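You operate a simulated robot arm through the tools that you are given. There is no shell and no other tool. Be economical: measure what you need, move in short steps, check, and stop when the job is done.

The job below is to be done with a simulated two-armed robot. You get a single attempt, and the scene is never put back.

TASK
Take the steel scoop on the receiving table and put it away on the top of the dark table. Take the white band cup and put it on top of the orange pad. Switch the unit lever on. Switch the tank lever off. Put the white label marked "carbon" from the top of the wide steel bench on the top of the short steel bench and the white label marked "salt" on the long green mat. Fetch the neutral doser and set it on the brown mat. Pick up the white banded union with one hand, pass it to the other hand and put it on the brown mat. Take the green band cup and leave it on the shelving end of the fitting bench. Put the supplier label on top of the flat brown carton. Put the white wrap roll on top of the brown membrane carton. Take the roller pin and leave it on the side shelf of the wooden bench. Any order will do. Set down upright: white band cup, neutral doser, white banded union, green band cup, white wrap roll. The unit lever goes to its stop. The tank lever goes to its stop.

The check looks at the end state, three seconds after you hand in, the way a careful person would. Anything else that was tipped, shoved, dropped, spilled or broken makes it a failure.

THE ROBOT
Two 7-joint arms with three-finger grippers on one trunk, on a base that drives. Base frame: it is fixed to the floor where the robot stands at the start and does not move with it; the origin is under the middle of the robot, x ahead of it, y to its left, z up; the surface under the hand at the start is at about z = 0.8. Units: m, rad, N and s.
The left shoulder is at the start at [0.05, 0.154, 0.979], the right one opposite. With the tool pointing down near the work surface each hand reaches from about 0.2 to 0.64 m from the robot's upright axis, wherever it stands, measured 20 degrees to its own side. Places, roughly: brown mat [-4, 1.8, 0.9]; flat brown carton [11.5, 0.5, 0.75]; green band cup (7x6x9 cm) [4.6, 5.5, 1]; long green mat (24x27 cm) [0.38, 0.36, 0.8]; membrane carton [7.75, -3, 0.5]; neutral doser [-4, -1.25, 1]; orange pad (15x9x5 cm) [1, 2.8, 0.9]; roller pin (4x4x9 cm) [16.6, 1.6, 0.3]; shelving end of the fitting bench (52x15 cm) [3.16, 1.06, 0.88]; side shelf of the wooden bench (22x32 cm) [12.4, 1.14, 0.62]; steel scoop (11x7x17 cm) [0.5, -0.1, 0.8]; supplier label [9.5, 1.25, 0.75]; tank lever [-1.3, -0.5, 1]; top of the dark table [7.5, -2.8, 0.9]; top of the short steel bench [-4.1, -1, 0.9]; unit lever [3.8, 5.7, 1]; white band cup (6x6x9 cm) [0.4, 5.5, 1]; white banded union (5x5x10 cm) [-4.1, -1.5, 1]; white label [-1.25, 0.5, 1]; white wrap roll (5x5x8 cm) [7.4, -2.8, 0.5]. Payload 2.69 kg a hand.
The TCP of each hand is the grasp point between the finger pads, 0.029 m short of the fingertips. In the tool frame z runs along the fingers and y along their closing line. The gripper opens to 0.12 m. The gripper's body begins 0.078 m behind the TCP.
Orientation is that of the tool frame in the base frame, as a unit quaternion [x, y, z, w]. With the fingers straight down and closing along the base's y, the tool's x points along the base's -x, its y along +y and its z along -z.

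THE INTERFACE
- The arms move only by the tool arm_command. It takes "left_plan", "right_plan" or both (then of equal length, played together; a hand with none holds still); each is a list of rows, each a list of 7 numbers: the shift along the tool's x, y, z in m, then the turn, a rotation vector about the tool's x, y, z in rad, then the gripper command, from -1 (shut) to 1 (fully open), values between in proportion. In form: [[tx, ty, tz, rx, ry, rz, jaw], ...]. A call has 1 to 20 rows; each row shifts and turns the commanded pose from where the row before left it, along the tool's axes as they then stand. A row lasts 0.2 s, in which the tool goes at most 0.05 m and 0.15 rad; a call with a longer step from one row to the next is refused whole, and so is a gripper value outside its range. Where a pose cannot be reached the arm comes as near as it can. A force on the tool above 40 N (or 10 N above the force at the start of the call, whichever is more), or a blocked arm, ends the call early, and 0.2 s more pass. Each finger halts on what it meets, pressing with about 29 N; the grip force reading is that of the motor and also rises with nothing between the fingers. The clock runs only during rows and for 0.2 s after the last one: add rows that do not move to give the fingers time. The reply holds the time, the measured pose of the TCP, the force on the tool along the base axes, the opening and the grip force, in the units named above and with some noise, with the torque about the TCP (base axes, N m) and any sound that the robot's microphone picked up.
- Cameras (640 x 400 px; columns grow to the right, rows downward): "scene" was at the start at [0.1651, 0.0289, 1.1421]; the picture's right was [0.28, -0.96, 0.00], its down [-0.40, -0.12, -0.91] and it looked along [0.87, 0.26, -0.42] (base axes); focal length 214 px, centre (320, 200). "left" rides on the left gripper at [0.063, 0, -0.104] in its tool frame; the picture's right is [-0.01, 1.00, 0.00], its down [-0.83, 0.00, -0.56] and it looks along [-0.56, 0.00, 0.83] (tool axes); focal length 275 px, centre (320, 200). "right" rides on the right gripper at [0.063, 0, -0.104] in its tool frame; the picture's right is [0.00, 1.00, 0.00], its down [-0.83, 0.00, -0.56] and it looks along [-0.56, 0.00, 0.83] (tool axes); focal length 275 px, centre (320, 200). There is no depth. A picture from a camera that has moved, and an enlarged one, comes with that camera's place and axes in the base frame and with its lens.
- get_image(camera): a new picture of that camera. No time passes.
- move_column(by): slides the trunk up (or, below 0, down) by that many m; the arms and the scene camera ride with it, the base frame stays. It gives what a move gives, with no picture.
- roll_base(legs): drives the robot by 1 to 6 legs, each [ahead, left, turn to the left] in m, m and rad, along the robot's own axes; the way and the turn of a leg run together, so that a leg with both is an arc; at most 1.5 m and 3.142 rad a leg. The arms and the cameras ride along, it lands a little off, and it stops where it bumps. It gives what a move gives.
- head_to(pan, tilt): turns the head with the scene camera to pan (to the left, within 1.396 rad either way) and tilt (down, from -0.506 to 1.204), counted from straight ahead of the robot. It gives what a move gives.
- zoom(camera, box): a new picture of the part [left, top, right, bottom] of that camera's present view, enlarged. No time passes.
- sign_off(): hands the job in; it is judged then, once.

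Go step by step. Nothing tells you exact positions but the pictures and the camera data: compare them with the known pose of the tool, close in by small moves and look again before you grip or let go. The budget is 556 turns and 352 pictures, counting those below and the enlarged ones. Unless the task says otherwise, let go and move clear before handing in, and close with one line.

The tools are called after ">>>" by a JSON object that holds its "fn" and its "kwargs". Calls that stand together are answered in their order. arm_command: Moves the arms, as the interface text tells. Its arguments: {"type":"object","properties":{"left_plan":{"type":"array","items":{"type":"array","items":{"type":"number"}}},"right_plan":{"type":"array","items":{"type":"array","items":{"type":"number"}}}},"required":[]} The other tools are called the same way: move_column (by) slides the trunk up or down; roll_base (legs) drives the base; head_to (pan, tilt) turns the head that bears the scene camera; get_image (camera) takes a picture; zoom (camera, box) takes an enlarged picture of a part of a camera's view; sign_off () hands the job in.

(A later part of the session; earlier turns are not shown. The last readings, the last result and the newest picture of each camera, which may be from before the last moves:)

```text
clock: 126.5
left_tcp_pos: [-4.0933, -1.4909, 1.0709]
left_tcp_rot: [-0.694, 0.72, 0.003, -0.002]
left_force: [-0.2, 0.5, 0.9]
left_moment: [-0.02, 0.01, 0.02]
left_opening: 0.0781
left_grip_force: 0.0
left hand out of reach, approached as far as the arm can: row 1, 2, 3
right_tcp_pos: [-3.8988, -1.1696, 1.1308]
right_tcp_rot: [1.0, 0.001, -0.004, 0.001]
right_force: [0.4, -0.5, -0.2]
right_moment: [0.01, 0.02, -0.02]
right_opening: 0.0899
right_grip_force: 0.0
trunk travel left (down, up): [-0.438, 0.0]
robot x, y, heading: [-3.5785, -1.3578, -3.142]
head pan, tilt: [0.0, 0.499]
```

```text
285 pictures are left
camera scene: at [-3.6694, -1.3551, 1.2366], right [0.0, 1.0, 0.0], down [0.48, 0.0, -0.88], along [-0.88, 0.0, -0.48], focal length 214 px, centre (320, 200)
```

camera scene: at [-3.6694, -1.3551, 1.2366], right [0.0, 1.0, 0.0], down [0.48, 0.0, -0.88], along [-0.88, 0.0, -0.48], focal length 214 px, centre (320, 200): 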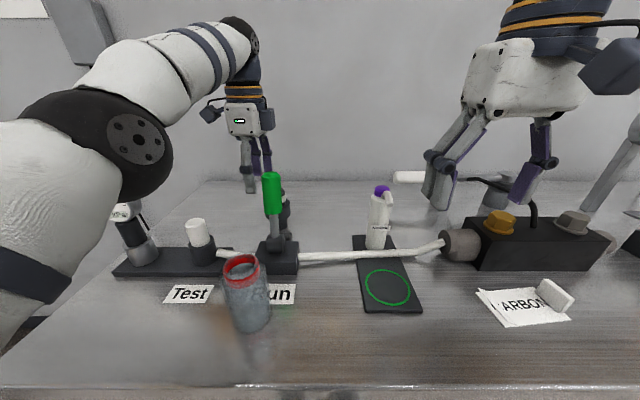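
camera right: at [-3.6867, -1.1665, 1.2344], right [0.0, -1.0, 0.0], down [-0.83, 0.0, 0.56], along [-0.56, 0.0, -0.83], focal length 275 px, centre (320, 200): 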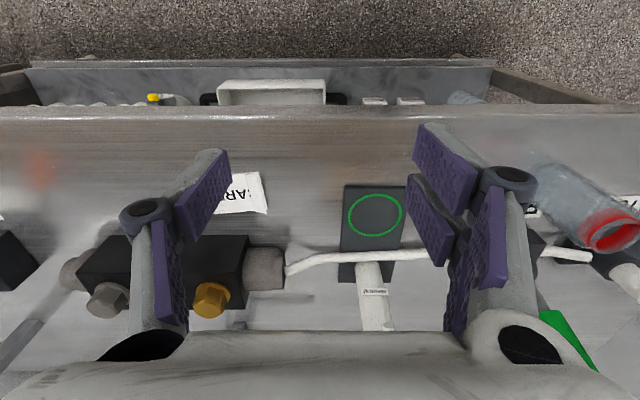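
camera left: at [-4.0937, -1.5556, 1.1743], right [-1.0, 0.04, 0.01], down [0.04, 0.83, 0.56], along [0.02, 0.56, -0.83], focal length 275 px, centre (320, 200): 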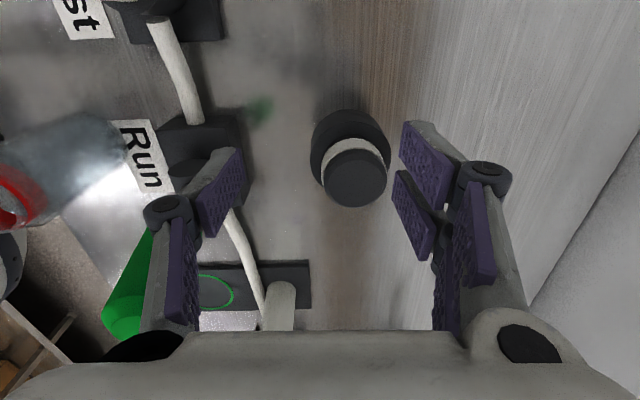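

>>> {"fn": "arm_command", "kwargs": {"left_plan": [[-0.012, 0.01, 0.01, 0, 0, 0, 0.3], [-0.012, 0.011, 0.01, 0, 0, 0, 0.3], [0, 0, 0.015, 0, 0, 0, 0.3], [0, 0, 0, 0, 0, 0, 0.3]]}}

>>> {"fn": "get_image", "kwargs": {"camera": "left"}}

>>> {"fn": "zoom", "kwargs": {"camera": "scene", "box": [100, 100, 340, 320]}}

```text
clock: 127.5
left_tcp_pos: [-4.0977, -1.4719, 1.0289]
left_tcp_rot: [-0.694, 0.72, 0.0, 0.0]
left_force: [-1.3, 0.0, 4.2]
left_moment: [0.01, 0.11, 0.01]
left_opening: 0.0864
left_grip_force: 1.7
left hand out of reach, approached as far as the arm can: row 1, 2
right_tcp_pos: [-3.9001, -1.1709, 1.1303]
right_tcp_rot: [1.0, 0.001, -0.004, 0.001]
right_force: [-0.2, 0.4, -0.9]
right_moment: [-0.03, 0.01, -0.02]
right_opening: 0.0899
right_grip_force: 0.0
trunk travel left (down, up): [-0.438, 0.0]
robot x, y, heading: [-3.5786, -1.3607, -3.141]
head pan, tilt: [0.0, 0.499]
```

```text
284 pictures are left
camera left: at [-4.0996, -1.535, 1.132], right [-1.0, 0.04, 0.0], down [0.03, 0.83, 0.56], along [0.02, 0.56, -0.83], focal length 275 px, centre (320, 200)
```

left: 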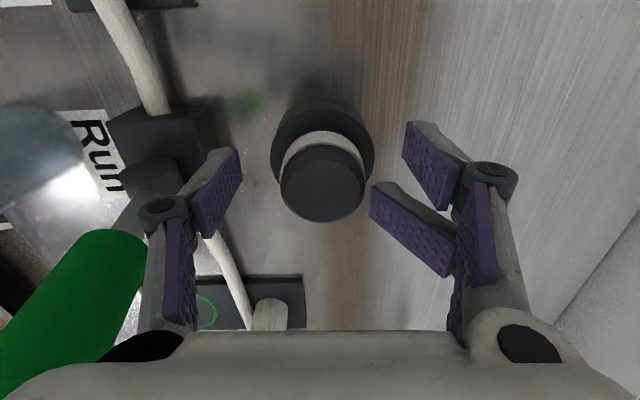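

```text
1.82 times, centred on (220, 210) of scene
camera zoom: at [-3.6707, -1.3551, 1.2363], right [0.0, 1.0, 0.0], down [0.48, 0.0, -0.88], along [-0.88, 0.0, -0.48], focal length 390 px, centre (502, 182)
```

zoom: 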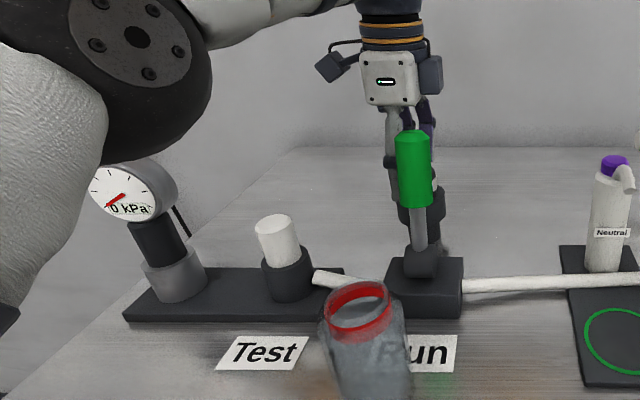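

A knuckle seems to touch the green lever from above; I'll raise straight up and re-plan with the unrotated hand, whose body stays above the lever.

>>> {"fn": "arm_command", "kwargs": {"left_plan": [[0.01, 0, -0.02, 0, 0, 0, 0.3], [0.01, 0, -0.03, 0, 0, 0, 0.3], [0, -0.03, -0.03, 0, 0, 0, 0.3], [0, -0.04, 0, 0, 0, 0, 0.3], [0, -0.04, 0, 0, 0, 0, 0.3], [0, 0, 0, 0, 0, 0, 0.3]]}}

>>> {"fn": "zoom", "kwargs": {"camera": "scene", "box": [100, 100, 340, 320]}}

```text
clock: 128.9
left_tcp_pos: [-3.9836, -1.4923, 1.0952]
left_tcp_rot: [-0.695, 0.719, 0.002, -0.001]
left_force: [-0.2, 0.3, -0.5]
left_moment: [0.03, 0.0, 0.0]
left_opening: 0.0781
left_grip_force: 0.1
left hand out of reach, approached as far as the arm can: row 2
right_tcp_pos: [-3.8992, -1.1691, 1.1309]
right_tcp_rot: [1.0, 0.0, -0.004, 0.0]
right_force: [0.2, -0.3, -0.5]
right_moment: [-0.03, -0.02, 0.01]
right_opening: 0.0901
right_grip_force: 0.1
trunk travel left (down, up): [-0.438, 0.0]
robot x, y, heading: [-3.5754, -1.3531, -3.141]
head pan, tilt: [0.0, 0.499]
```

```text
1.82 times, centred on (220, 210) of scene
camera zoom: at [-3.6707, -1.3551, 1.2364], right [0.0, 1.0, 0.0], down [0.48, 0.0, -0.88], along [-0.88, 0.0, -0.48], focal length 390 px, centre (502, 182)
```

zoom: 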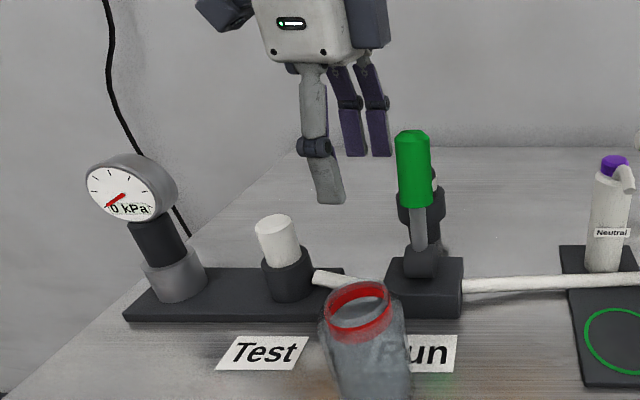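

>>> {"fn": "arm_command", "kwargs": {"left_plan": [[0, -0.03, -0.03, 0, 0, -0.146, 0.3], [0, -0.01, -0.02, 0, 0, -0.146, 0.3], [0, 0, 0, 0, 0, -0.146, 0.3], [0, 0, 0, 0, 0, -0.146, 0.3], [0, 0, 0, 0, 0, -0.146, 0.3], [0, 0, 0, 0, 0, -0.146, 0.3], [0, 0, 0, 0, 0, -0.146, 0.3], [0, 0, 0, 0, 0, -0.146, 0.3], [0, 0, 0, 0, 0, -0.146, 0.3], [0, 0, 0, 0, 0, -0.146, 0.3], [0, 0, 0, 0, 0, -0.145, 0.3], [0, 0, 0, 0, 0, 0, 0.3]]}}

>>> {"fn": "roll_base", "kwargs": {"legs": [[0.015, -0.09, 0]]}}

```text
clock: 131.5
left_tcp_pos: [-3.943, -1.4926, 1.1466]
left_tcp_rot: [1.0, 0.001, -0.004, -0.001]
left_force: [0.2, 0.7, 0.0]
left_moment: [-0.01, 0.02, -0.01]
left_opening: 0.0779
left_grip_force: 0.0
right_tcp_pos: [-3.8996, -1.1688, 1.1312]
right_tcp_rot: [1.0, 0.001, -0.006, 0.001]
right_force: [-0.1, -1.3, 0.2]
right_moment: [0.0, 0.02, -0.05]
right_opening: 0.0896
right_grip_force: 0.1
trunk travel left (down, up): [-0.438, 0.0]
robot x, y, heading: [-3.5798, -1.3574, -3.14]
head pan, tilt: [0.0, 0.499]
```

```text
clock: 132.9
left_tcp_pos: [-3.9575, -1.4028, 1.1471]
left_tcp_rot: [1.0, 0.001, -0.003, -0.001]
left_force: [0.4, -0.2, 0.9]
left_moment: [-0.02, 0.0, -0.03]
left_opening: 0.0781
left_grip_force: 0.0
right_tcp_pos: [-3.9139, -1.0798, 1.1308]
right_tcp_rot: [1.0, 0.003, -0.005, -0.001]
right_force: [-0.2, 0.6, 0.0]
right_moment: [-0.02, -0.02, 0.0]
right_opening: 0.09
right_grip_force: 0.0
trunk travel left (down, up): [-0.438, 0.0]
robot x, y, heading: [-3.5943, -1.266, -3.137]
head pan, tilt: [0.0, 0.499]
```

>>> {"fn": "arm_command", "kwargs": {"left_plan": [[0, 0.0425, 0, 0, 0, 0, 0.3], [0, 0.0425, 0, 0, 0, 0, 0.3], [0, 0.0425, 0, 0, 0, 0, 0.3], [-0.035, 0, 0.02, 0, 0, 0, 0.3], [-0.035, 0, 0.02, 0, 0, 0, 0.3], [-0.035, 0, 0.02, 0, 0, 0, 0.3], [-0.035, 0, 0.02, 0, 0, 0, 0.3], [-0.014, 0, 0.015, 0, 0, 0, 0.3], [0, 0, 0, 0, 0, 0, 0.3]]}}

>>> {"fn": "get_image", "kwargs": {"camera": "left"}}

```text
clock: 134.9
left_tcp_pos: [-4.1137, -1.529, 1.0521]
left_tcp_rot: [1.0, 0.0, -0.003, -0.001]
left_force: [0.3, 0.8, 0.0]
left_moment: [0.04, 0.03, 0.0]
left_opening: 0.078
left_grip_force: 0.1
right_tcp_pos: [-3.9136, -1.0792, 1.132]
right_tcp_rot: [1.0, 0.002, -0.006, 0.0]
right_force: [0.3, 1.1, -0.4]
right_moment: [-0.02, -0.02, 0.01]
right_opening: 0.0899
right_grip_force: 0.0
trunk travel left (down, up): [-0.438, 0.0]
robot x, y, heading: [-3.5925, -1.2677, -3.141]
head pan, tilt: [0.0, 0.499]
```

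```text
281 pictures are left
camera left: at [-4.0507, -1.5296, 1.1564], right [-0.01, -1.0, 0.0], down [-0.83, 0.0, 0.56], along [-0.56, 0.0, -0.83], focal length 275 px, centre (320, 200)
```

left: 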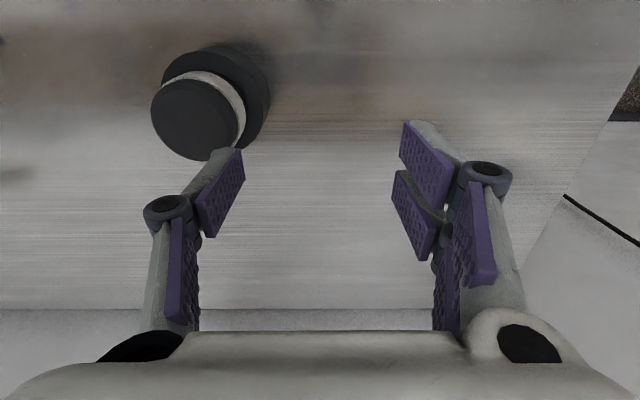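

>>> {"fn": "arm_command", "kwargs": {"left_plan": [[0.003, -0.032, 0, 0, 0, 0, 0.3], [0.003, -0.032, 0, 0, 0, 0, 0.3], [0, 0, 0, 0, 0, 0, 0.3]]}}

>>> {"fn": "get_image", "kwargs": {"camera": "left"}}

>>> {"fn": "get_image", "kwargs": {"camera": "scene"}}

```text
clock: 135.7
left_tcp_pos: [-4.1066, -1.4664, 1.054]
left_tcp_rot: [1.0, 0.001, -0.003, -0.002]
left_force: [-0.7, -0.4, -0.1]
left_moment: [0.0, 0.01, -0.03]
left_opening: 0.0779
left_grip_force: 0.0
right_tcp_pos: [-3.9134, -1.0794, 1.1309]
right_tcp_rot: [1.0, 0.001, -0.005, 0.0]
right_force: [0.2, 0.7, -0.4]
right_moment: [-0.01, -0.01, -0.02]
right_opening: 0.0898
right_grip_force: 0.1
trunk travel left (down, up): [-0.438, 0.0]
robot x, y, heading: [-3.59, -1.2653, -3.136]
head pan, tilt: [0.0, 0.499]
```

```text
280 pictures are left
camera left: at [-4.0425, -1.4666, 1.1572], right [0.0, -1.0, 0.0], down [-0.83, 0.0, 0.56], along [-0.56, 0.0, -0.83], focal length 275 px, centre (320, 200)
```

left: 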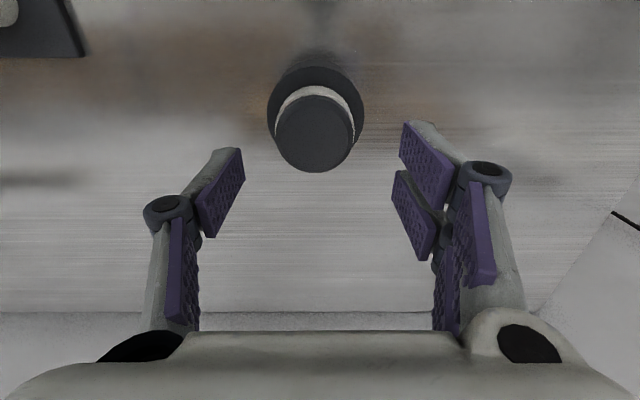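

```text
279 pictures are left
camera scene: at [-3.685, -1.2656, 1.2365], right [0.0, 1.0, 0.0], down [0.48, 0.0, -0.88], along [-0.88, 0.0, -0.48], focal length 214 px, centre (320, 200)
```

scene: 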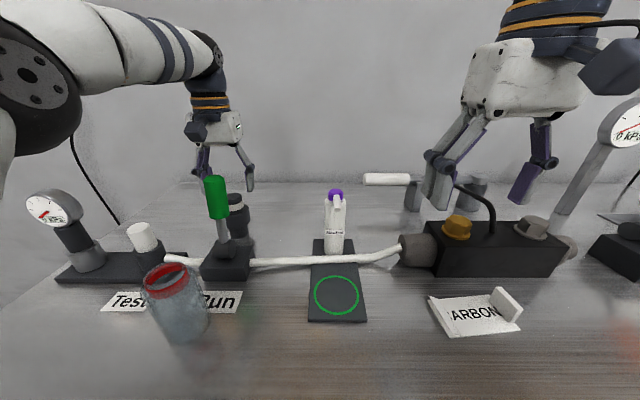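

>>> {"fn": "arm_command", "kwargs": {"left_plan": [[0.004, 0, 0.01, 0, 0, 0, 0.2], [0, -0.002, 0.01, 0, 0, 0, 0.2], [0, 0, 0.008, 0, 0, 0, 0.2], [0, 0, 0.006, 0, 0, 0, 0.2], [0, 0, 0, 0, 0, 0, 0.2]]}}

>>> {"fn": "get_image", "kwargs": {"camera": "left"}}

>>> {"fn": "zoom", "kwargs": {"camera": "scene", "box": [140, 80, 340, 300]}}

```text
clock: 136.9
left_tcp_pos: [-4.1022, -1.4636, 1.0168]
left_tcp_rot: [1.0, 0.0, -0.004, -0.001]
left_force: [-0.5, -1.5, 0.5]
left_moment: [0.02, 0.0, -0.01]
left_opening: 0.072
left_grip_force: 0.0
right_tcp_pos: [-3.9144, -1.0795, 1.131]
right_tcp_rot: [1.0, 0.002, -0.005, 0.0]
right_force: [0.3, 0.3, -1.1]
right_moment: [-0.01, -0.02, -0.01]
right_opening: 0.0898
right_grip_force: 0.1
trunk travel left (down, up): [-0.438, 0.0]
robot x, y, heading: [-3.5957, -1.2652, -3.138]
head pan, tilt: [0.0, 0.499]
```

```text
278 pictures are left
camera left: at [-4.0392, -1.4647, 1.1208], right [0.0, -1.0, 0.0], down [-0.83, 0.0, 0.56], along [-0.56, 0.0, -0.83], focal length 275 px, centre (320, 200)
```

left: 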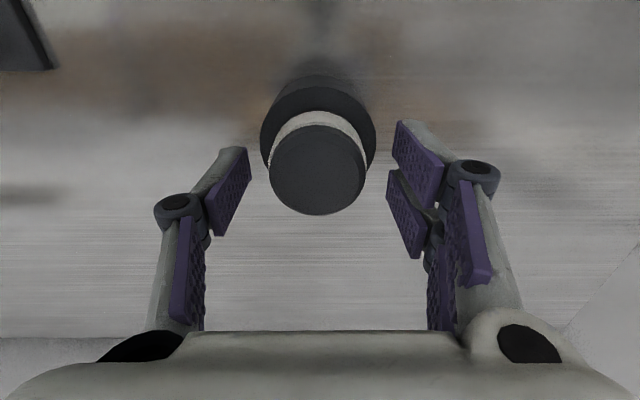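

```text
1.82 times, centred on (240, 190) of scene
camera zoom: at [-3.6849, -1.2653, 1.2366], right [0.0, 1.0, 0.0], down [0.48, 0.0, -0.88], along [-0.88, 0.0, -0.48], focal length 390 px, centre (466, 218)
```

zoom: 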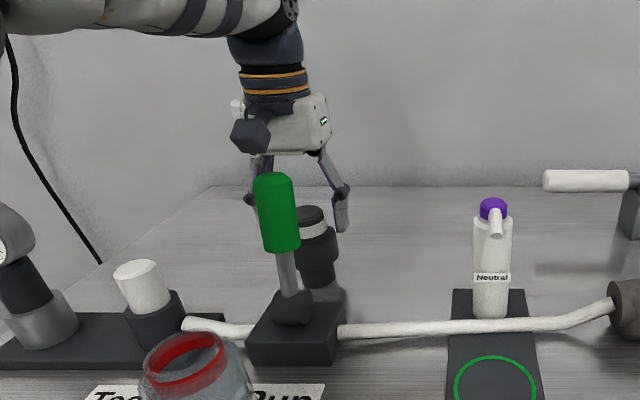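

>>> {"fn": "arm_command", "kwargs": {"left_plan": [[0.008, 0, 0, 0, 0, 0, 0.2], [0, 0, 0.008, 0, 0, 0, 0.2], [0, 0, 0, 0, 0, 0, -0.2], [0, 0, 0, 0, 0, 0, -0.6], [0, 0, 0, 0, 0, 0, -1], [0, 0, 0, 0, 0, 0, -1]]}}

>>> {"fn": "get_image", "kwargs": {"camera": "left"}}

```text
clock: 138.3
left_tcp_pos: [-4.0948, -1.4628, 1.0092]
left_tcp_rot: [1.0, -0.001, -0.003, -0.001]
left_force: [-0.4, -0.2, -0.9]
left_moment: [0.01, 0.02, 0.0]
left_opening: 0.0463
left_grip_force: 28.7
right_tcp_pos: [-3.9134, -1.0802, 1.1313]
right_tcp_rot: [1.0, 0.001, -0.005, 0.001]
right_force: [0.0, 0.2, 0.1]
right_moment: [0.0, -0.01, 0.06]
right_opening: 0.09
right_grip_force: 0.0
trunk travel left (down, up): [-0.438, 0.0]
robot x, y, heading: [-3.5933, -1.2672, -3.143]
head pan, tilt: [0.0, 0.499]
```

```text
276 pictures are left
camera left: at [-4.031, -1.4643, 1.1128], right [0.0, -1.0, 0.0], down [-0.83, 0.0, 0.56], along [-0.56, 0.0, -0.83], focal length 275 px, centre (320, 200)
```

left: 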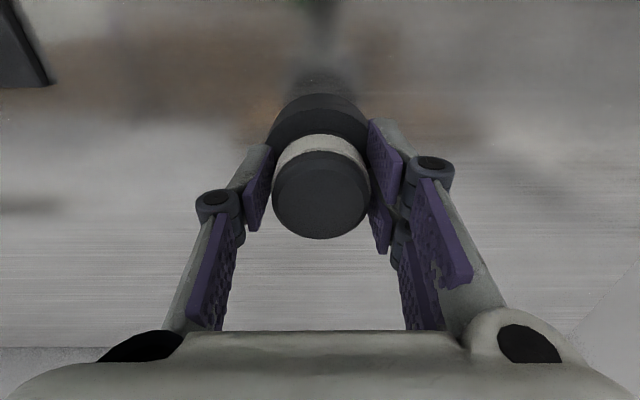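

Union gripped (46 mm). Lift, slide between lever and doser, then pull back.

>>> {"fn": "arm_command", "kwargs": {"left_plan": [[0, 0, -0.03, 0, 0, 0, -1], [0, 0, -0.04, 0, 0, 0, -1], [0, 0, -0.03, 0, 0, 0, -1], [0.01, -0.035, 0, 0, 0, 0, -1], [0.01, -0.035, 0, 0, 0, 0, -1], [0.01, -0.035, 0, 0, 0, 0, -1], [0.04, 0, 0, 0, 0, 0, -1], [0.04, 0, 0, 0, 0, 0, -1], [0.04, 0, 0, 0, 0, 0, -1], [0.04, 0, 0, 0, 0, 0, -1], [0, 0, 0, 0, 0, 0, -1]]}}

>>> {"fn": "get_image", "kwargs": {"camera": "scene"}}

```text
clock: 140.7
left_tcp_pos: [-3.9042, -1.3614, 1.1083]
left_tcp_rot: [1.0, 0.0, -0.003, -0.001]
left_force: [0.7, 0.1, -0.8]
left_moment: [0.0, 0.0, -0.01]
left_opening: 0.046
left_grip_force: 28.8
right_tcp_pos: [-3.9158, -1.0805, 1.1302]
right_tcp_rot: [1.0, 0.001, -0.005, 0.0]
right_force: [-0.2, 1.0, 0.1]
right_moment: [0.01, 0.0, -0.01]
right_opening: 0.0903
right_grip_force: 0.0
trunk travel left (down, up): [-0.438, 0.0]
robot x, y, heading: [-3.592, -1.2689, -3.132]
head pan, tilt: [0.0, 0.499]
```

```text
275 pictures are left
camera scene: at [-3.6855, -1.2652, 1.2365], right [0.0, 1.0, 0.0], down [0.48, 0.0, -0.88], along [-0.88, 0.0, -0.48], focal length 214 px, centre (320, 200)
```

scene: 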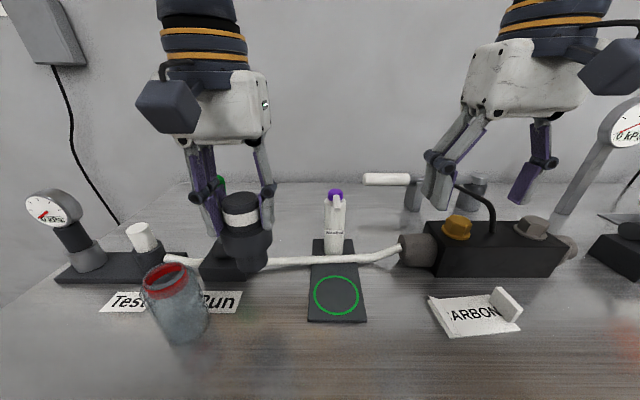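

Now the right hand goes over the doser while the left pulls back with the union.

>>> {"fn": "arm_command", "kwargs": {"left_plan": [[0.035, 0.01, -0.01, 0, 0, 0, -1], [0.035, 0.01, -0.01, 0, 0, 0, -1], [0.035, 0.01, -0.01, 0, 0, 0, -1], [0.035, 0.01, 0, 0, 0, 0, -1], [0, 0, 0, 0, 0, 0, -1]], "right_plan": [[0, 0, 0, 0, 0, 0, 0.3], [0, 0.04, 0, 0, 0, 0, 0.3], [-0.03, 0.04, 0, 0, 0, 0, 0.3], [-0.03, 0.04, 0, 0, 0, 0, 0.3], [-0.03, 0.04, 0, 0, 0, 0, 0.3]]}}

>>> {"fn": "get_image", "kwargs": {"camera": "right"}}

>>> {"fn": "get_image", "kwargs": {"camera": "scene"}}

```text
clock: 141.9
left_tcp_pos: [-3.7614, -1.4, 1.1381]
left_tcp_rot: [1.0, 0.001, -0.003, 0.0]
left_force: [-0.2, -0.2, -1.7]
left_moment: [-0.01, -0.01, -0.03]
left_opening: 0.0457
left_grip_force: 29.7
right_tcp_pos: [-4.0033, -1.2379, 1.1296]
right_tcp_rot: [1.0, 0.001, -0.004, -0.001]
right_force: [-1.0, -0.3, -0.7]
right_moment: [0.04, -0.02, 0.01]
right_opening: 0.0778
right_grip_force: 0.1
trunk travel left (down, up): [-0.438, 0.0]
robot x, y, heading: [-3.595, -1.2685, -3.142]
head pan, tilt: [0.0, 0.499]
```

```text
274 pictures are left
camera right: at [-3.9382, -1.237, 1.2333], right [0.01, -1.0, 0.0], down [-0.83, -0.01, 0.56], along [-0.56, 0.0, -0.83], focal length 275 px, centre (320, 200)
```

right: 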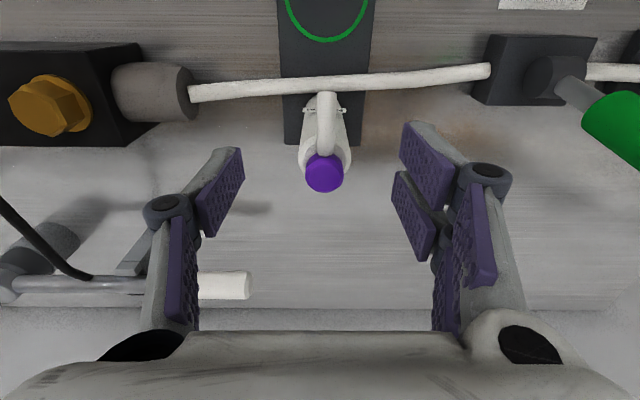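

```text
273 pictures are left
camera scene: at [-3.6865, -1.2661, 1.2363], right [0.0, 1.0, 0.0], down [0.48, 0.0, -0.88], along [-0.88, 0.0, -0.48], focal length 214 px, centre (320, 200)
```

scene: 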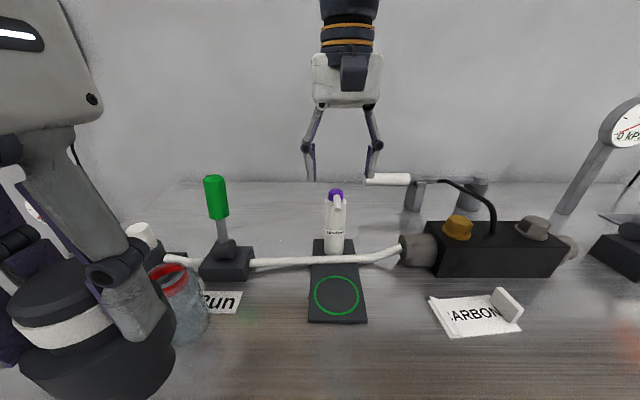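

>>> {"fn": "arm_command", "kwargs": {"right_plan": [[-0.03, 0.002, 0.03, 0, 0, 0, 0.2], [0, 0, 0.04, 0, 0, 0, 0.2], [0, 0, 0.04, 0, 0, 0, 0.2], [0, 0, 0.018, 0, 0, 0, 0.2], [0, 0, 0, 0, 0, 0, 0.2]]}}

>>> {"fn": "get_image", "kwargs": {"camera": "right"}}

>>> {"fn": "zoom", "kwargs": {"camera": "scene", "box": [240, 60, 440, 300]}}

```text
clock: 143.1
left_tcp_pos: [-3.7605, -1.3978, 1.1385]
left_tcp_rot: [1.0, 0.0, -0.003, -0.001]
left_force: [-0.6, 0.0, -1.7]
left_moment: [0.05, 0.01, -0.03]
left_opening: 0.0461
left_grip_force: 29.3
right_tcp_pos: [-4.0327, -1.2425, 1.0052]
right_tcp_rot: [1.0, 0.002, -0.005, 0.0]
right_force: [-0.6, -0.8, -0.4]
right_moment: [-0.03, -0.02, 0.01]
right_opening: 0.072
right_grip_force: 0.1
trunk travel left (down, up): [-0.438, 0.0]
robot x, y, heading: [-3.5907, -1.263, -3.138]
head pan, tilt: [0.0, 0.499]
```

```text
272 pictures are left
camera right: at [-3.9684, -1.2419, 1.1087], right [0.01, -1.0, 0.0], down [-0.83, -0.01, 0.56], along [-0.56, 0.0, -0.83], focal length 275 px, centre (320, 200)
```

right: 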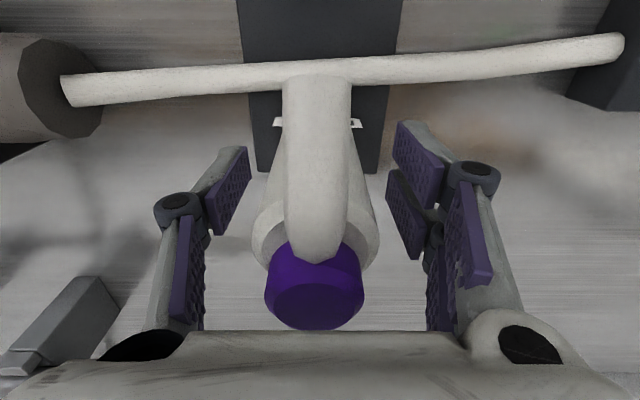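

```text
1.67 times, centred on (340, 180) of scene
camera zoom: at [-3.685, -1.2654, 1.2366], right [0.0, 1.0, 0.0], down [0.48, 0.0, -0.88], along [-0.88, 0.0, -0.48], focal length 358 px, centre (287, 233)
```

zoom: 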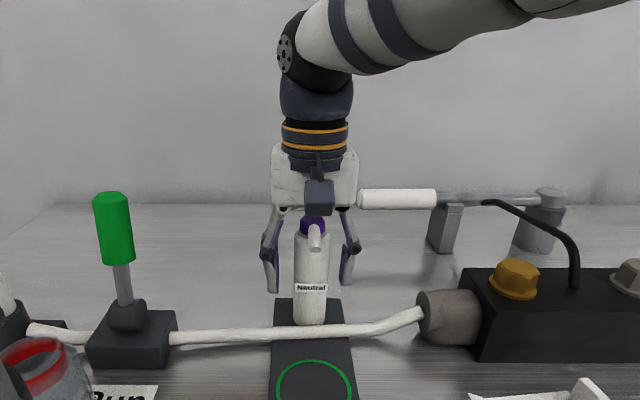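

>>> {"fn": "arm_command", "kwargs": {"right_plan": [[0, 0, 0, 0, 0, 0, -0.2], [0, 0, 0, 0, 0, 0, -0.6], [0, 0, 0, 0, 0, 0, -1], [0, 0, 0, 0, 0, 0, -1], [0, 0, -0.02, 0, 0, 0, -1], [0, 0, -0.04, 0, 0, 0, -1], [0, 0, -0.04, 0, 0, 0, -1], [0.03, 0, -0.02, 0, 0, 0, -1], [0.04, -0.02, 0, 0, 0, 0, -1], [0.04, -0.03, 0, 0, 0, 0, -1], [0.04, -0.03, 0, 0, 0, 0, -1]]}}

>>> {"fn": "get_image", "kwargs": {"camera": "scene"}}

```text
clock: 145.5
left_tcp_pos: [-3.7602, -1.3979, 1.139]
left_tcp_rot: [1.0, 0.0, -0.003, -0.001]
left_force: [-0.3, 0.4, -1.9]
left_moment: [0.05, 0.03, 0.0]
left_opening: 0.0464
left_grip_force: 29.3
right_tcp_pos: [-3.8831, -1.1631, 1.1237]
right_tcp_rot: [1.0, 0.002, -0.007, -0.001]
right_force: [0.5, 0.7, -11.2]
right_moment: [0.0, 0.4, -0.01]
right_opening: 0.0379
right_grip_force: 29.3
trunk travel left (down, up): [-0.438, 0.0]
robot x, y, heading: [-3.5892, -1.2688, -3.136]
head pan, tilt: [0.0, 0.499]
```

```text
270 pictures are left
camera scene: at [-3.6843, -1.2644, 1.2367], right [0.0, 1.0, 0.0], down [0.48, 0.0, -0.88], along [-0.88, 0.0, -0.48], focal length 214 px, centre (320, 200)
```

scene: 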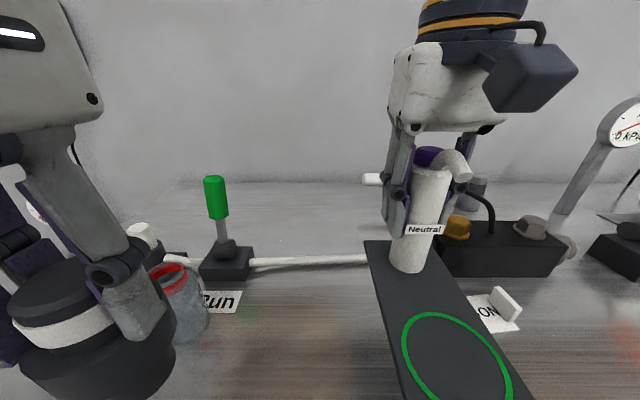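

The doser came up together with its drip plate (one rigid piece, ~1.1 kg). I'll back off and look towards the brown mat.

>>> {"fn": "roll_base", "kwargs": {"legs": [[-0.5, 0, 0]]}}

>>> {"fn": "head_to", "kwargs": {"pan": -0.9, "tilt": 0.3}}

>>> {"fn": "get_image", "kwargs": {"camera": "scene"}}

>>> {"fn": "get_image", "kwargs": {"camera": "right"}}

```text
clock: 148.4
left_tcp_pos: [-3.2585, -1.3979, 1.1387]
left_tcp_rot: [1.0, -0.003, -0.003, -0.001]
left_force: [0.3, 0.5, -2.0]
left_moment: [0.01, 0.05, -0.02]
left_opening: 0.0461
left_grip_force: 28.9
right_tcp_pos: [-3.3814, -1.1621, 1.1235]
right_tcp_rot: [1.0, -0.002, -0.005, 0.0]
right_force: [0.5, -0.5, -11.5]
right_moment: [-0.01, 0.4, 0.0]
right_opening: 0.0377
right_grip_force: 28.6
trunk travel left (down, up): [-0.438, 0.0]
robot x, y, heading: [-3.0877, -1.2716, 3.14]
head pan, tilt: [0.0, 0.499]
```

```text
clock: 149.7
left_tcp_pos: [-3.2593, -1.3979, 1.1383]
left_tcp_rot: [1.0, -0.003, -0.002, -0.001]
left_force: [-0.4, 0.2, -1.9]
left_moment: [0.03, 0.03, 0.0]
left_opening: 0.046
left_grip_force: 29.6
right_tcp_pos: [-3.3809, -1.1625, 1.1242]
right_tcp_rot: [1.0, -0.001, -0.004, 0.0]
right_force: [0.6, 0.5, -12.1]
right_moment: [0.01, 0.29, -0.02]
right_opening: 0.0377
right_grip_force: 29.2
trunk travel left (down, up): [-0.438, 0.0]
robot x, y, heading: [-3.0877, -1.2697, 3.142]
head pan, tilt: [-0.901, 0.3]
```

```text
269 pictures are left
camera scene: at [-3.1496, -1.1914, 1.2549], right [0.78, 0.62, 0.0], down [0.18, -0.23, -0.96], along [-0.59, 0.75, -0.3], focal length 214 px, centre (320, 200)
```

scene: 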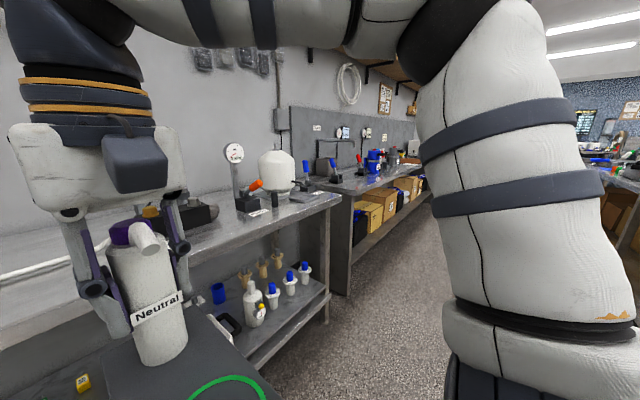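

```text
268 pictures are left
camera right: at [-3.316, -1.162, 1.2274], right [0.0, -1.0, 0.0], down [-0.83, 0.0, 0.56], along [-0.56, 0.0, -0.83], focal length 275 px, centre (320, 200)
```

right: 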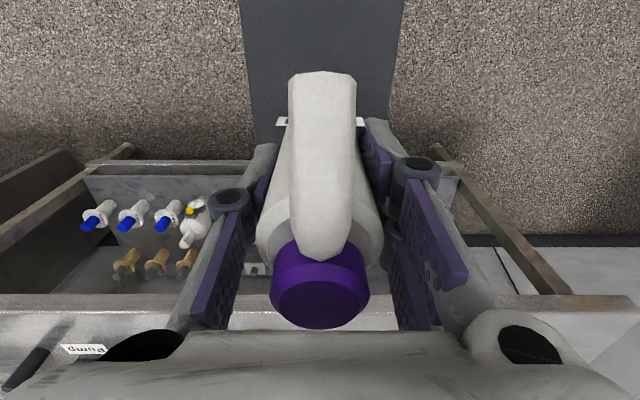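

>>> {"fn": "roll_base", "kwargs": {"legs": [[0.0, -1.2, 0], [0.0, -1.2, 0]]}}

>>> {"fn": "head_to", "kwargs": {"pan": -0.4, "tilt": 0.35}}

>>> {"fn": "get_image", "kwargs": {"camera": "scene"}}

```text
clock: 168.5
left_tcp_pos: [-3.2003, 1.048, 1.1399]
left_tcp_rot: [1.0, -0.021, -0.002, -0.001]
left_force: [0.0, 0.7, -2.0]
left_moment: [-0.04, -0.04, -0.01]
left_opening: 0.0457
left_grip_force: 28.8
right_tcp_pos: [-3.3145, 1.2875, 1.1243]
right_tcp_rot: [1.0, -0.02, -0.004, 0.0]
right_force: [0.5, -0.1, -12.7]
right_moment: [0.03, 0.35, 0.01]
right_opening: 0.0379
right_grip_force: 29.8
trunk travel left (down, up): [-0.438, 0.0]
robot x, y, heading: [-3.0265, 1.1701, 3.098]
head pan, tilt: [-0.901, 0.3]
```

```text
clock: 169.4
left_tcp_pos: [-3.1999, 1.0479, 1.1394]
left_tcp_rot: [1.0, -0.022, -0.003, -0.001]
left_force: [0.3, 0.3, -1.0]
left_moment: [0.0, 0.02, -0.01]
left_opening: 0.0457
left_grip_force: 29.1
right_tcp_pos: [-3.3126, 1.2873, 1.1248]
right_tcp_rot: [1.0, -0.019, -0.004, 0.0]
right_force: [-0.2, -0.5, -13.4]
right_moment: [0.01, 0.35, 0.0]
right_opening: 0.0376
right_grip_force: 28.9
trunk travel left (down, up): [-0.438, 0.0]
robot x, y, heading: [-3.0249, 1.1696, 3.105]
head pan, tilt: [-0.4, 0.351]
```

```text
267 pictures are left
camera scene: at [-3.1126, 1.2137, 1.2502], right [0.43, 0.9, 0.0], down [0.31, -0.15, -0.94], along [-0.85, 0.4, -0.34], focal length 214 px, centre (320, 200)
```

scene: 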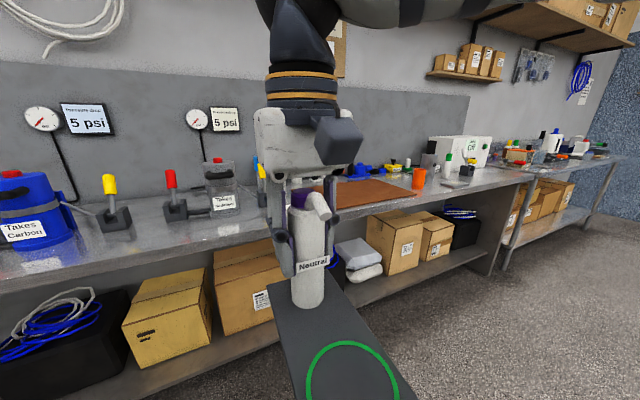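

>>> {"fn": "roll_base", "kwargs": {"legs": [[0.0, -0.65, 0.038]]}}

>>> {"fn": "head_to", "kwargs": {"pan": 0.0, "tilt": 0.4}}

>>> {"fn": "get_image", "kwargs": {"camera": "scene"}}

```text
clock: 175.0
left_tcp_pos: [-3.1799, 1.7098, 1.1389]
left_tcp_rot: [1.0, -0.004, -0.003, -0.001]
left_force: [0.1, -0.8, -1.4]
left_moment: [-0.01, 0.01, -0.05]
left_opening: 0.0457
left_grip_force: 28.9
right_tcp_pos: [-3.3024, 1.9455, 1.1249]
right_tcp_rot: [1.0, -0.001, -0.004, 0.0]
right_force: [-0.9, 0.4, -12.0]
right_moment: [-0.01, 0.35, -0.03]
right_opening: 0.0379
right_grip_force: 29.2
trunk travel left (down, up): [-0.438, 0.0]
robot x, y, heading: [-3.0121, 1.8442, 3.136]
head pan, tilt: [-0.4, 0.351]
```

```text
clock: 175.8
left_tcp_pos: [-3.1811, 1.7095, 1.139]
left_tcp_rot: [1.0, -0.004, -0.003, -0.001]
left_force: [0.4, 0.1, -1.8]
left_moment: [0.0, 0.03, 0.02]
left_opening: 0.0454
left_grip_force: 28.9
right_tcp_pos: [-3.3024, 1.9465, 1.1239]
right_tcp_rot: [1.0, -0.002, -0.005, 0.0]
right_force: [-0.3, -0.3, -11.2]
right_moment: [0.0, 0.36, -0.02]
right_opening: 0.0378
right_grip_force: 28.9
trunk travel left (down, up): [-0.438, 0.0]
robot x, y, heading: [-3.0108, 1.8403, 3.138]
head pan, tilt: [0.0, 0.4]
```

```text
266 pictures are left
camera scene: at [-3.1063, 1.8431, 1.2457], right [0.0, 1.0, 0.0], down [0.39, 0.0, -0.92], along [-0.92, 0.0, -0.39], focal length 214 px, centre (320, 200)
```

scene: 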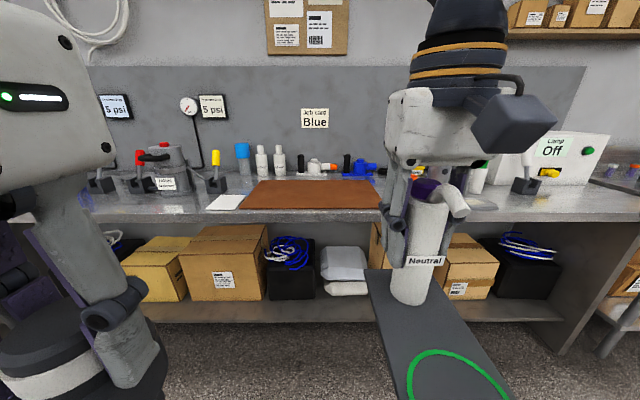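

The brown mat spans x -3.85…-4.19, y 1.53…2.1. I'll roll up and set the doser on its right half.

>>> {"fn": "roll_base", "kwargs": {"legs": [[0.46, 0, 0]]}}

>>> {"fn": "head_to", "kwargs": {"pan": -0.1, "tilt": 0.55}}

>>> {"fn": "arm_command", "kwargs": {"right_plan": [[-0.04, 0, 0, 0, 0, 0, -1], [-0.04, 0, 0, 0, 0, 0, -1], [-0.04, 0, 0, 0, 0, 0, -1], [-0.04, 0, 0.01, 0, 0, 0, -1], [-0.04, 0, 0.02, 0, 0, 0, -1], [-0.03, 0, 0.03, 0, 0, 0, -1], [0, 0, 0, 0, 0, 0, -1]]}}

>>> {"fn": "get_image", "kwargs": {"camera": "scene"}}

>>> {"fn": "get_image", "kwargs": {"camera": "right"}}

```text
clock: 178.6
left_tcp_pos: [-3.6408, 1.71, 1.1395]
left_tcp_rot: [1.0, -0.002, -0.002, -0.001]
left_force: [-0.8, 0.0, -2.5]
left_moment: [0.03, 0.02, -0.02]
left_opening: 0.0457
left_grip_force: 29.0
right_tcp_pos: [-3.7631, 1.9451, 1.1234]
right_tcp_rot: [1.0, 0.0, -0.004, -0.001]
right_force: [0.4, -0.5, -12.0]
right_moment: [0.05, 0.37, 0.0]
right_opening: 0.0378
right_grip_force: 28.6
trunk travel left (down, up): [-0.438, 0.0]
robot x, y, heading: [-3.4734, 1.8418, -3.143]
head pan, tilt: [0.0, 0.4]
```

```text
clock: 179.3
left_tcp_pos: [-3.6408, 1.7101, 1.1389]
left_tcp_rot: [1.0, -0.002, -0.002, 0.0]
left_force: [0.4, 0.0, -1.7]
left_moment: [0.0, 0.0, 0.01]
left_opening: 0.0457
left_grip_force: 28.7
right_tcp_pos: [-3.7629, 1.9452, 1.1228]
right_tcp_rot: [1.0, 0.0, -0.004, -0.001]
right_force: [0.0, 0.1, -11.6]
right_moment: [-0.01, 0.38, 0.02]
right_opening: 0.0378
right_grip_force: 29.0
trunk travel left (down, up): [-0.438, 0.0]
robot x, y, heading: [-3.4703, 1.8419, -3.138]
head pan, tilt: [-0.099, 0.55]
```

```text
clock: 180.9
left_tcp_pos: [-3.6408, 1.7092, 1.1388]
left_tcp_rot: [1.0, -0.002, -0.004, -0.001]
left_force: [0.0, 0.0, -2.2]
left_moment: [-0.02, -0.03, 0.01]
left_opening: 0.0455
left_grip_force: 29.3
right_tcp_pos: [-3.9854, 1.9502, 1.0661]
right_tcp_rot: [1.0, 0.001, -0.004, -0.001]
right_force: [0.7, -1.0, -11.2]
right_moment: [0.04, 0.36, -0.05]
right_opening: 0.0378
right_grip_force: 28.8
right hand out of reach, approached as far as the arm can: row 6
trunk travel left (down, up): [-0.438, 0.0]
robot x, y, heading: [-3.4736, 1.8434, -3.146]
head pan, tilt: [-0.099, 0.55]
```

```text
265 pictures are left
camera scene: at [-3.5627, 1.8522, 1.2322], right [0.1, 1.0, 0.0], down [0.52, -0.05, -0.85], along [-0.85, 0.08, -0.52], focal length 214 px, centre (320, 200)
```

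scene: 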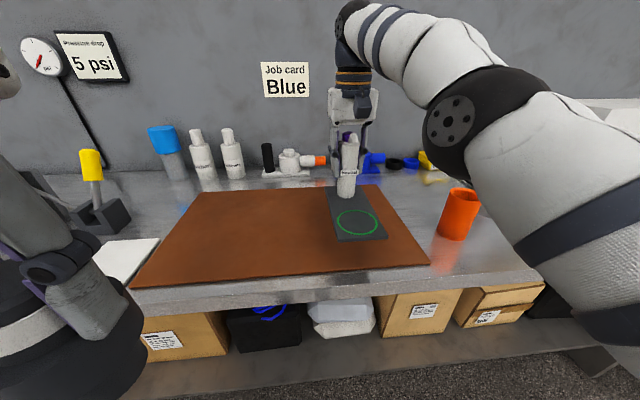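

```text
264 pictures are left
camera right: at [-3.9203, 1.9506, 1.1696], right [0.01, -1.0, 0.0], down [-0.83, -0.01, 0.56], along [-0.56, 0.0, -0.83], focal length 275 px, centre (320, 200)
```

right: 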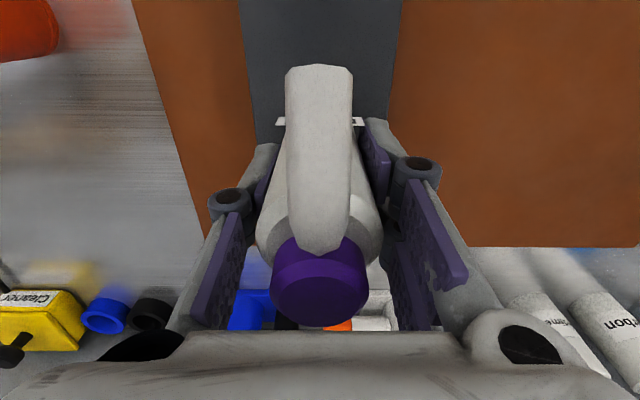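

>>> {"fn": "roll_base", "kwargs": {"legs": [[0.05, 0, 0]]}}

>>> {"fn": "arm_command", "kwargs": {"right_plan": [[-0.01, 0, 0.02, 0, 0, 0, -1], [0, 0, 0.015, 0, 0, 0, -1], [0, 0, 0.01, 0, 0, 0, -1], [0, 0, 0.005, 0, 0, 0, -1], [0, 0, 0.005, 0, 0, 0, -1], [0, 0, 0.005, 0, 0, 0, -1], [0, 0, 0.005, 0, 0, 0, -1], [0, 0, 0.005, 0, 0, 0, -1], [0, 0, 0.005, 0, 0, 0, -1], [0, 0, 0.005, 0, 0, 0, -1]]}}

>>> {"fn": "get_image", "kwargs": {"camera": "scene"}}

```text
clock: 181.8
left_tcp_pos: [-3.6902, 1.7098, 1.1387]
left_tcp_rot: [1.0, -0.001, -0.002, 0.0]
left_force: [-1.1, 0.2, -1.9]
left_moment: [0.0, -0.04, -0.01]
left_opening: 0.0455
left_grip_force: 29.3
right_tcp_pos: [-4.0354, 1.9504, 1.0657]
right_tcp_rot: [1.0, 0.001, -0.004, 0.001]
right_force: [-1.2, -0.4, -12.3]
right_moment: [0.05, 0.36, -0.02]
right_opening: 0.0379
right_grip_force: 29.0
trunk travel left (down, up): [-0.438, 0.0]
robot x, y, heading: [-3.5204, 1.837, -3.141]
head pan, tilt: [-0.099, 0.55]
```

```text
clock: 184.0
left_tcp_pos: [-3.6851, 1.7105, 1.1408]
left_tcp_rot: [1.0, -0.002, -0.008, -0.002]
left_force: [0.1, 0.6, -1.2]
left_moment: [-0.02, 0.01, 0.01]
left_opening: 0.0455
left_grip_force: 29.4
right_tcp_pos: [-4.0427, 1.9506, 0.9926]
right_tcp_rot: [1.0, -0.002, -0.012, -0.001]
right_force: [-2.0, 8.6, 28.3]
right_moment: [0.58, -0.03, 0.0]
right_opening: 0.038
right_grip_force: 29.3
right hand out of reach, approached as far as the arm can: row 1
trunk travel left (down, up): [-0.438, 0.0]
robot x, y, heading: [-3.5218, 1.8392, -3.14]
head pan, tilt: [-0.099, 0.55]
```

```text
263 pictures are left
camera scene: at [-3.6079, 1.8529, 1.2329], right [0.1, 1.0, 0.0], down [0.52, -0.05, -0.85], along [-0.85, 0.08, -0.52], focal length 214 px, centre (320, 200)
```

scene: 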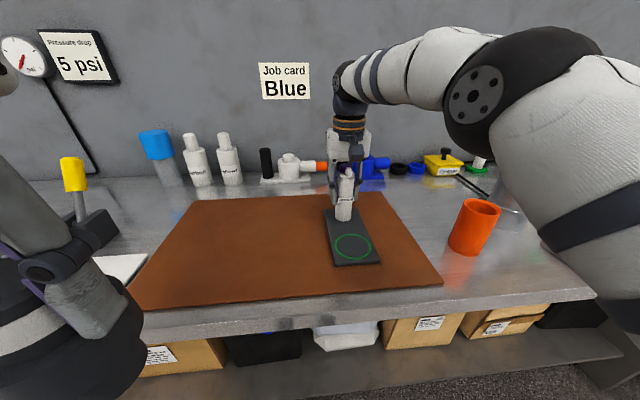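

>>> {"fn": "arm_command", "kwargs": {"right_plan": [[0, 0, -0.004, 0, 0, 0, -1], [0, 0, 0, 0, 0, 0, -0.1], [0, 0, 0, 0, 0, 0, 0.2], [0, 0, 0, 0, 0, 0, 0.2], [0, 0, -0.03, 0, 0, 0, 0.2], [0, 0, -0.04, 0, 0, 0, 0.2], [0, 0, -0.04, 0, 0, 0, 0.2], [0.04, -0.01, -0.02, 0, 0, 0, 0.2], [0.04, -0.01, 0, 0, 0, 0, 0.2], [0.04, -0.01, 0, 0, 0, 0, 0.2]]}}

>>> {"fn": "get_image", "kwargs": {"camera": "scene"}}

```text
clock: 186.2
left_tcp_pos: [-3.6878, 1.7092, 1.1392]
left_tcp_rot: [1.0, -0.001, -0.004, -0.001]
left_force: [-0.1, 0.0, -1.9]
left_moment: [-0.01, 0.04, 0.0]
left_opening: 0.0456
left_grip_force: 28.3
right_tcp_pos: [-3.9027, 1.9863, 1.1095]
right_tcp_rot: [1.0, 0.001, -0.007, 0.0]
right_force: [0.2, 0.2, -0.1]
right_moment: [0.0, 0.0, -0.02]
right_opening: 0.0721
right_grip_force: 0.0
right hand out of reach, approached as far as the arm can: row 6, 7
trunk travel left (down, up): [-0.438, 0.0]
robot x, y, heading: [-3.5207, 1.8427, -3.144]
head pan, tilt: [-0.099, 0.55]
```

```text
262 pictures are left
camera scene: at [-3.6099, 1.8524, 1.2322], right [0.1, 1.0, 0.0], down [0.52, -0.05, -0.85], along [-0.85, 0.08, -0.52], focal length 214 px, centre (320, 200)
```

scene: 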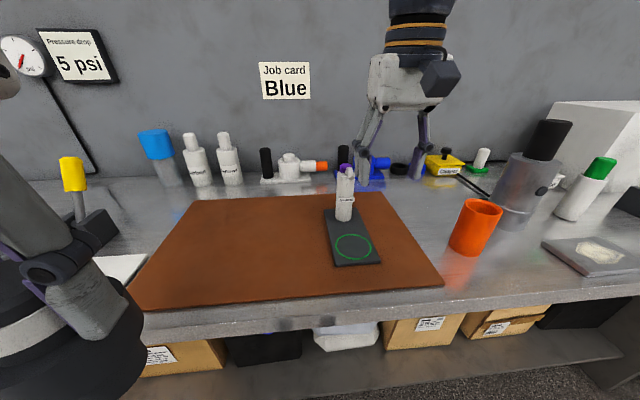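

Doser stands on the mat. Next the handover: shift left 10 cm, then tilt the right hand ~55° forward to receive the union from below the left grip.

>>> {"fn": "roll_base", "kwargs": {"legs": [[0, 0.1, 0]]}}

>>> {"fn": "arm_command", "kwargs": {"left_plan": [[0, 0, 0, 0, 0, 0, -1], [-0.02, 0, 0, 0, 0, 0, -1], [-0.04, -0.02, 0, 0, 0, 0, -1], [-0.04, -0.02, 0, 0, 0, 0, -1], [-0.04, -0.02, 0, 0, 0, 0, -1], [-0.04, -0.02, 0, 0, 0, 0, -1], [-0.04, -0.01, 0, 0, 0, 0, -1], [-0.03, 0, 0.02, 0, 0, 0, -1], [-0.02, 0, 0.02, 0, 0, 0, -1]], "right_plan": [[0.03, -0.04, 0, 0, -0.12, 0, 0.5], [0.03, -0.03, 0, 0, -0.12, 0, 1], [0, -0.03, 0, 0, -0.12, 0, 1], [0, -0.03, 0, 0, -0.12, 0, 1], [0, 0, 0, 0, -0.12, 0, 1], [0, 0, 0, 0, -0.12, 0, 1], [0, 0, 0, 0, -0.12, 0, 1], [0, 0, 0, 0, -0.12, 0, 1], [0, 0, 0, 0, 0, 0, 1]]}}

>>> {"fn": "get_image", "kwargs": {"camera": "scene"}}

```text
clock: 187.7
left_tcp_pos: [-3.6887, 1.6091, 1.1385]
left_tcp_rot: [1.0, 0.0, -0.003, -0.001]
left_force: [-0.1, -1.4, -2.1]
left_moment: [0.01, 0.02, 0.01]
left_opening: 0.0455
left_grip_force: 29.3
right_tcp_pos: [-3.9053, 1.8843, 1.1092]
right_tcp_rot: [1.0, 0.001, -0.006, -0.001]
right_force: [0.7, -0.3, -0.5]
right_moment: [0.02, 0.03, 0.04]
right_opening: 0.072
right_grip_force: 0.1
trunk travel left (down, up): [-0.438, 0.0]
robot x, y, heading: [-3.5159, 1.7375, -3.137]
head pan, tilt: [-0.099, 0.55]
```

```text
clock: 189.7
left_tcp_pos: [-3.9616, 1.6975, 1.1019]
left_tcp_rot: [1.0, 0.0, -0.004, -0.001]
left_force: [-0.1, 0.0, -1.2]
left_moment: [-0.02, -0.06, -0.01]
left_opening: 0.0455
left_grip_force: 28.6
right_tcp_pos: [-3.8535, 2.0187, 1.1127]
right_tcp_rot: [0.885, 0.0, -0.465, 0.0]
right_force: [-0.5, 0.1, -0.5]
right_moment: [0.01, 0.02, 0.03]
right_opening: 0.1199
right_grip_force: 0.0
right hand out of reach, approached as far as the arm can: row 8
trunk travel left (down, up): [-0.438, 0.0]
robot x, y, heading: [-3.521, 1.7393, -3.141]
head pan, tilt: [-0.099, 0.55]
```

```text
261 pictures are left
camera scene: at [-3.6119, 1.7519, 1.2319], right [0.1, 1.0, 0.0], down [0.52, -0.05, -0.85], along [-0.85, 0.08, -0.52], focal length 214 px, centre (320, 200)
```

scene: 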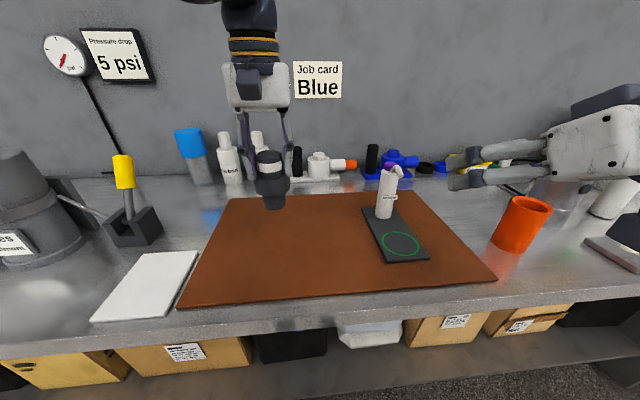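

>>> {"fn": "arm_command", "kwargs": {"right_plan": [[-0.0148, 0.045, -0.0102, 0, 0, 0, 1], [0, 0.046, 0, 0, 0, 0, 1], [0, 0.046, 0, 0, 0, 0, 1], [0, 0.046, 0, 0, 0, 0, 1], [0, 0.046, 0, 0, 0, 0, 1], [0, 0.046, 0, 0, 0, 0, 1], [0, 0.046, 0, 0, 0, 0, 1], [0, 0, 0, 0, 0, 0, 1]]}}

>>> {"fn": "get_image", "kwargs": {"camera": "right"}}

>>> {"fn": "get_image", "kwargs": {"camera": "scene"}}

```text
clock: 191.5
left_tcp_pos: [-3.9598, 1.7001, 1.1024]
left_tcp_rot: [1.0, -0.001, -0.003, -0.001]
left_force: [-0.5, -0.3, -1.6]
left_moment: [-0.01, -0.02, 0.02]
left_opening: 0.0456
left_grip_force: 29.5
right_tcp_pos: [-3.8544, 1.6994, 1.1275]
right_tcp_rot: [0.886, -0.003, -0.464, 0.002]
right_force: [-0.4, -0.7, -0.4]
right_moment: [0.0, 0.01, 0.06]
right_opening: 0.1201
right_grip_force: 0.1
trunk travel left (down, up): [-0.438, 0.0]
robot x, y, heading: [-3.5179, 1.7445, -3.138]
head pan, tilt: [-0.099, 0.55]
```

```text
260 pictures are left
camera right: at [-3.7317, 1.6995, 1.1356], right [0.0, -1.0, 0.0], down [-0.02, 0.0, 1.0], along [-1.0, 0.0, -0.02], focal length 275 px, centre (320, 200)
```

right: 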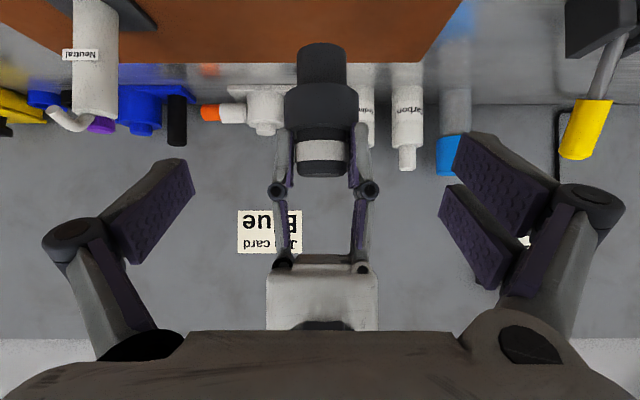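

```text
259 pictures are left
camera scene: at [-3.6152, 1.7499, 1.2635], right [0.06, 1.0, 0.0], down [0.21, -0.01, -0.98], along [-0.98, 0.06, -0.21], focal length 214 px, centre (320, 200)
```

scene: 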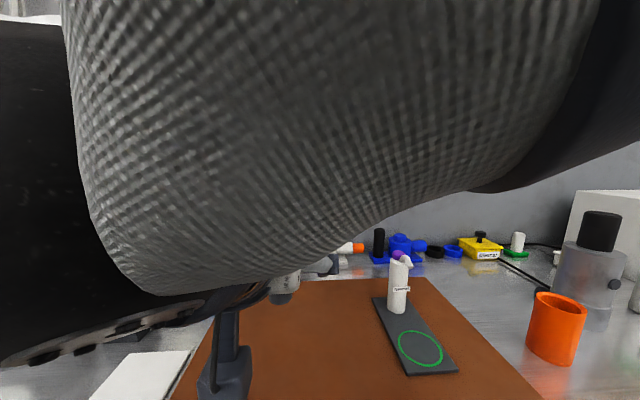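

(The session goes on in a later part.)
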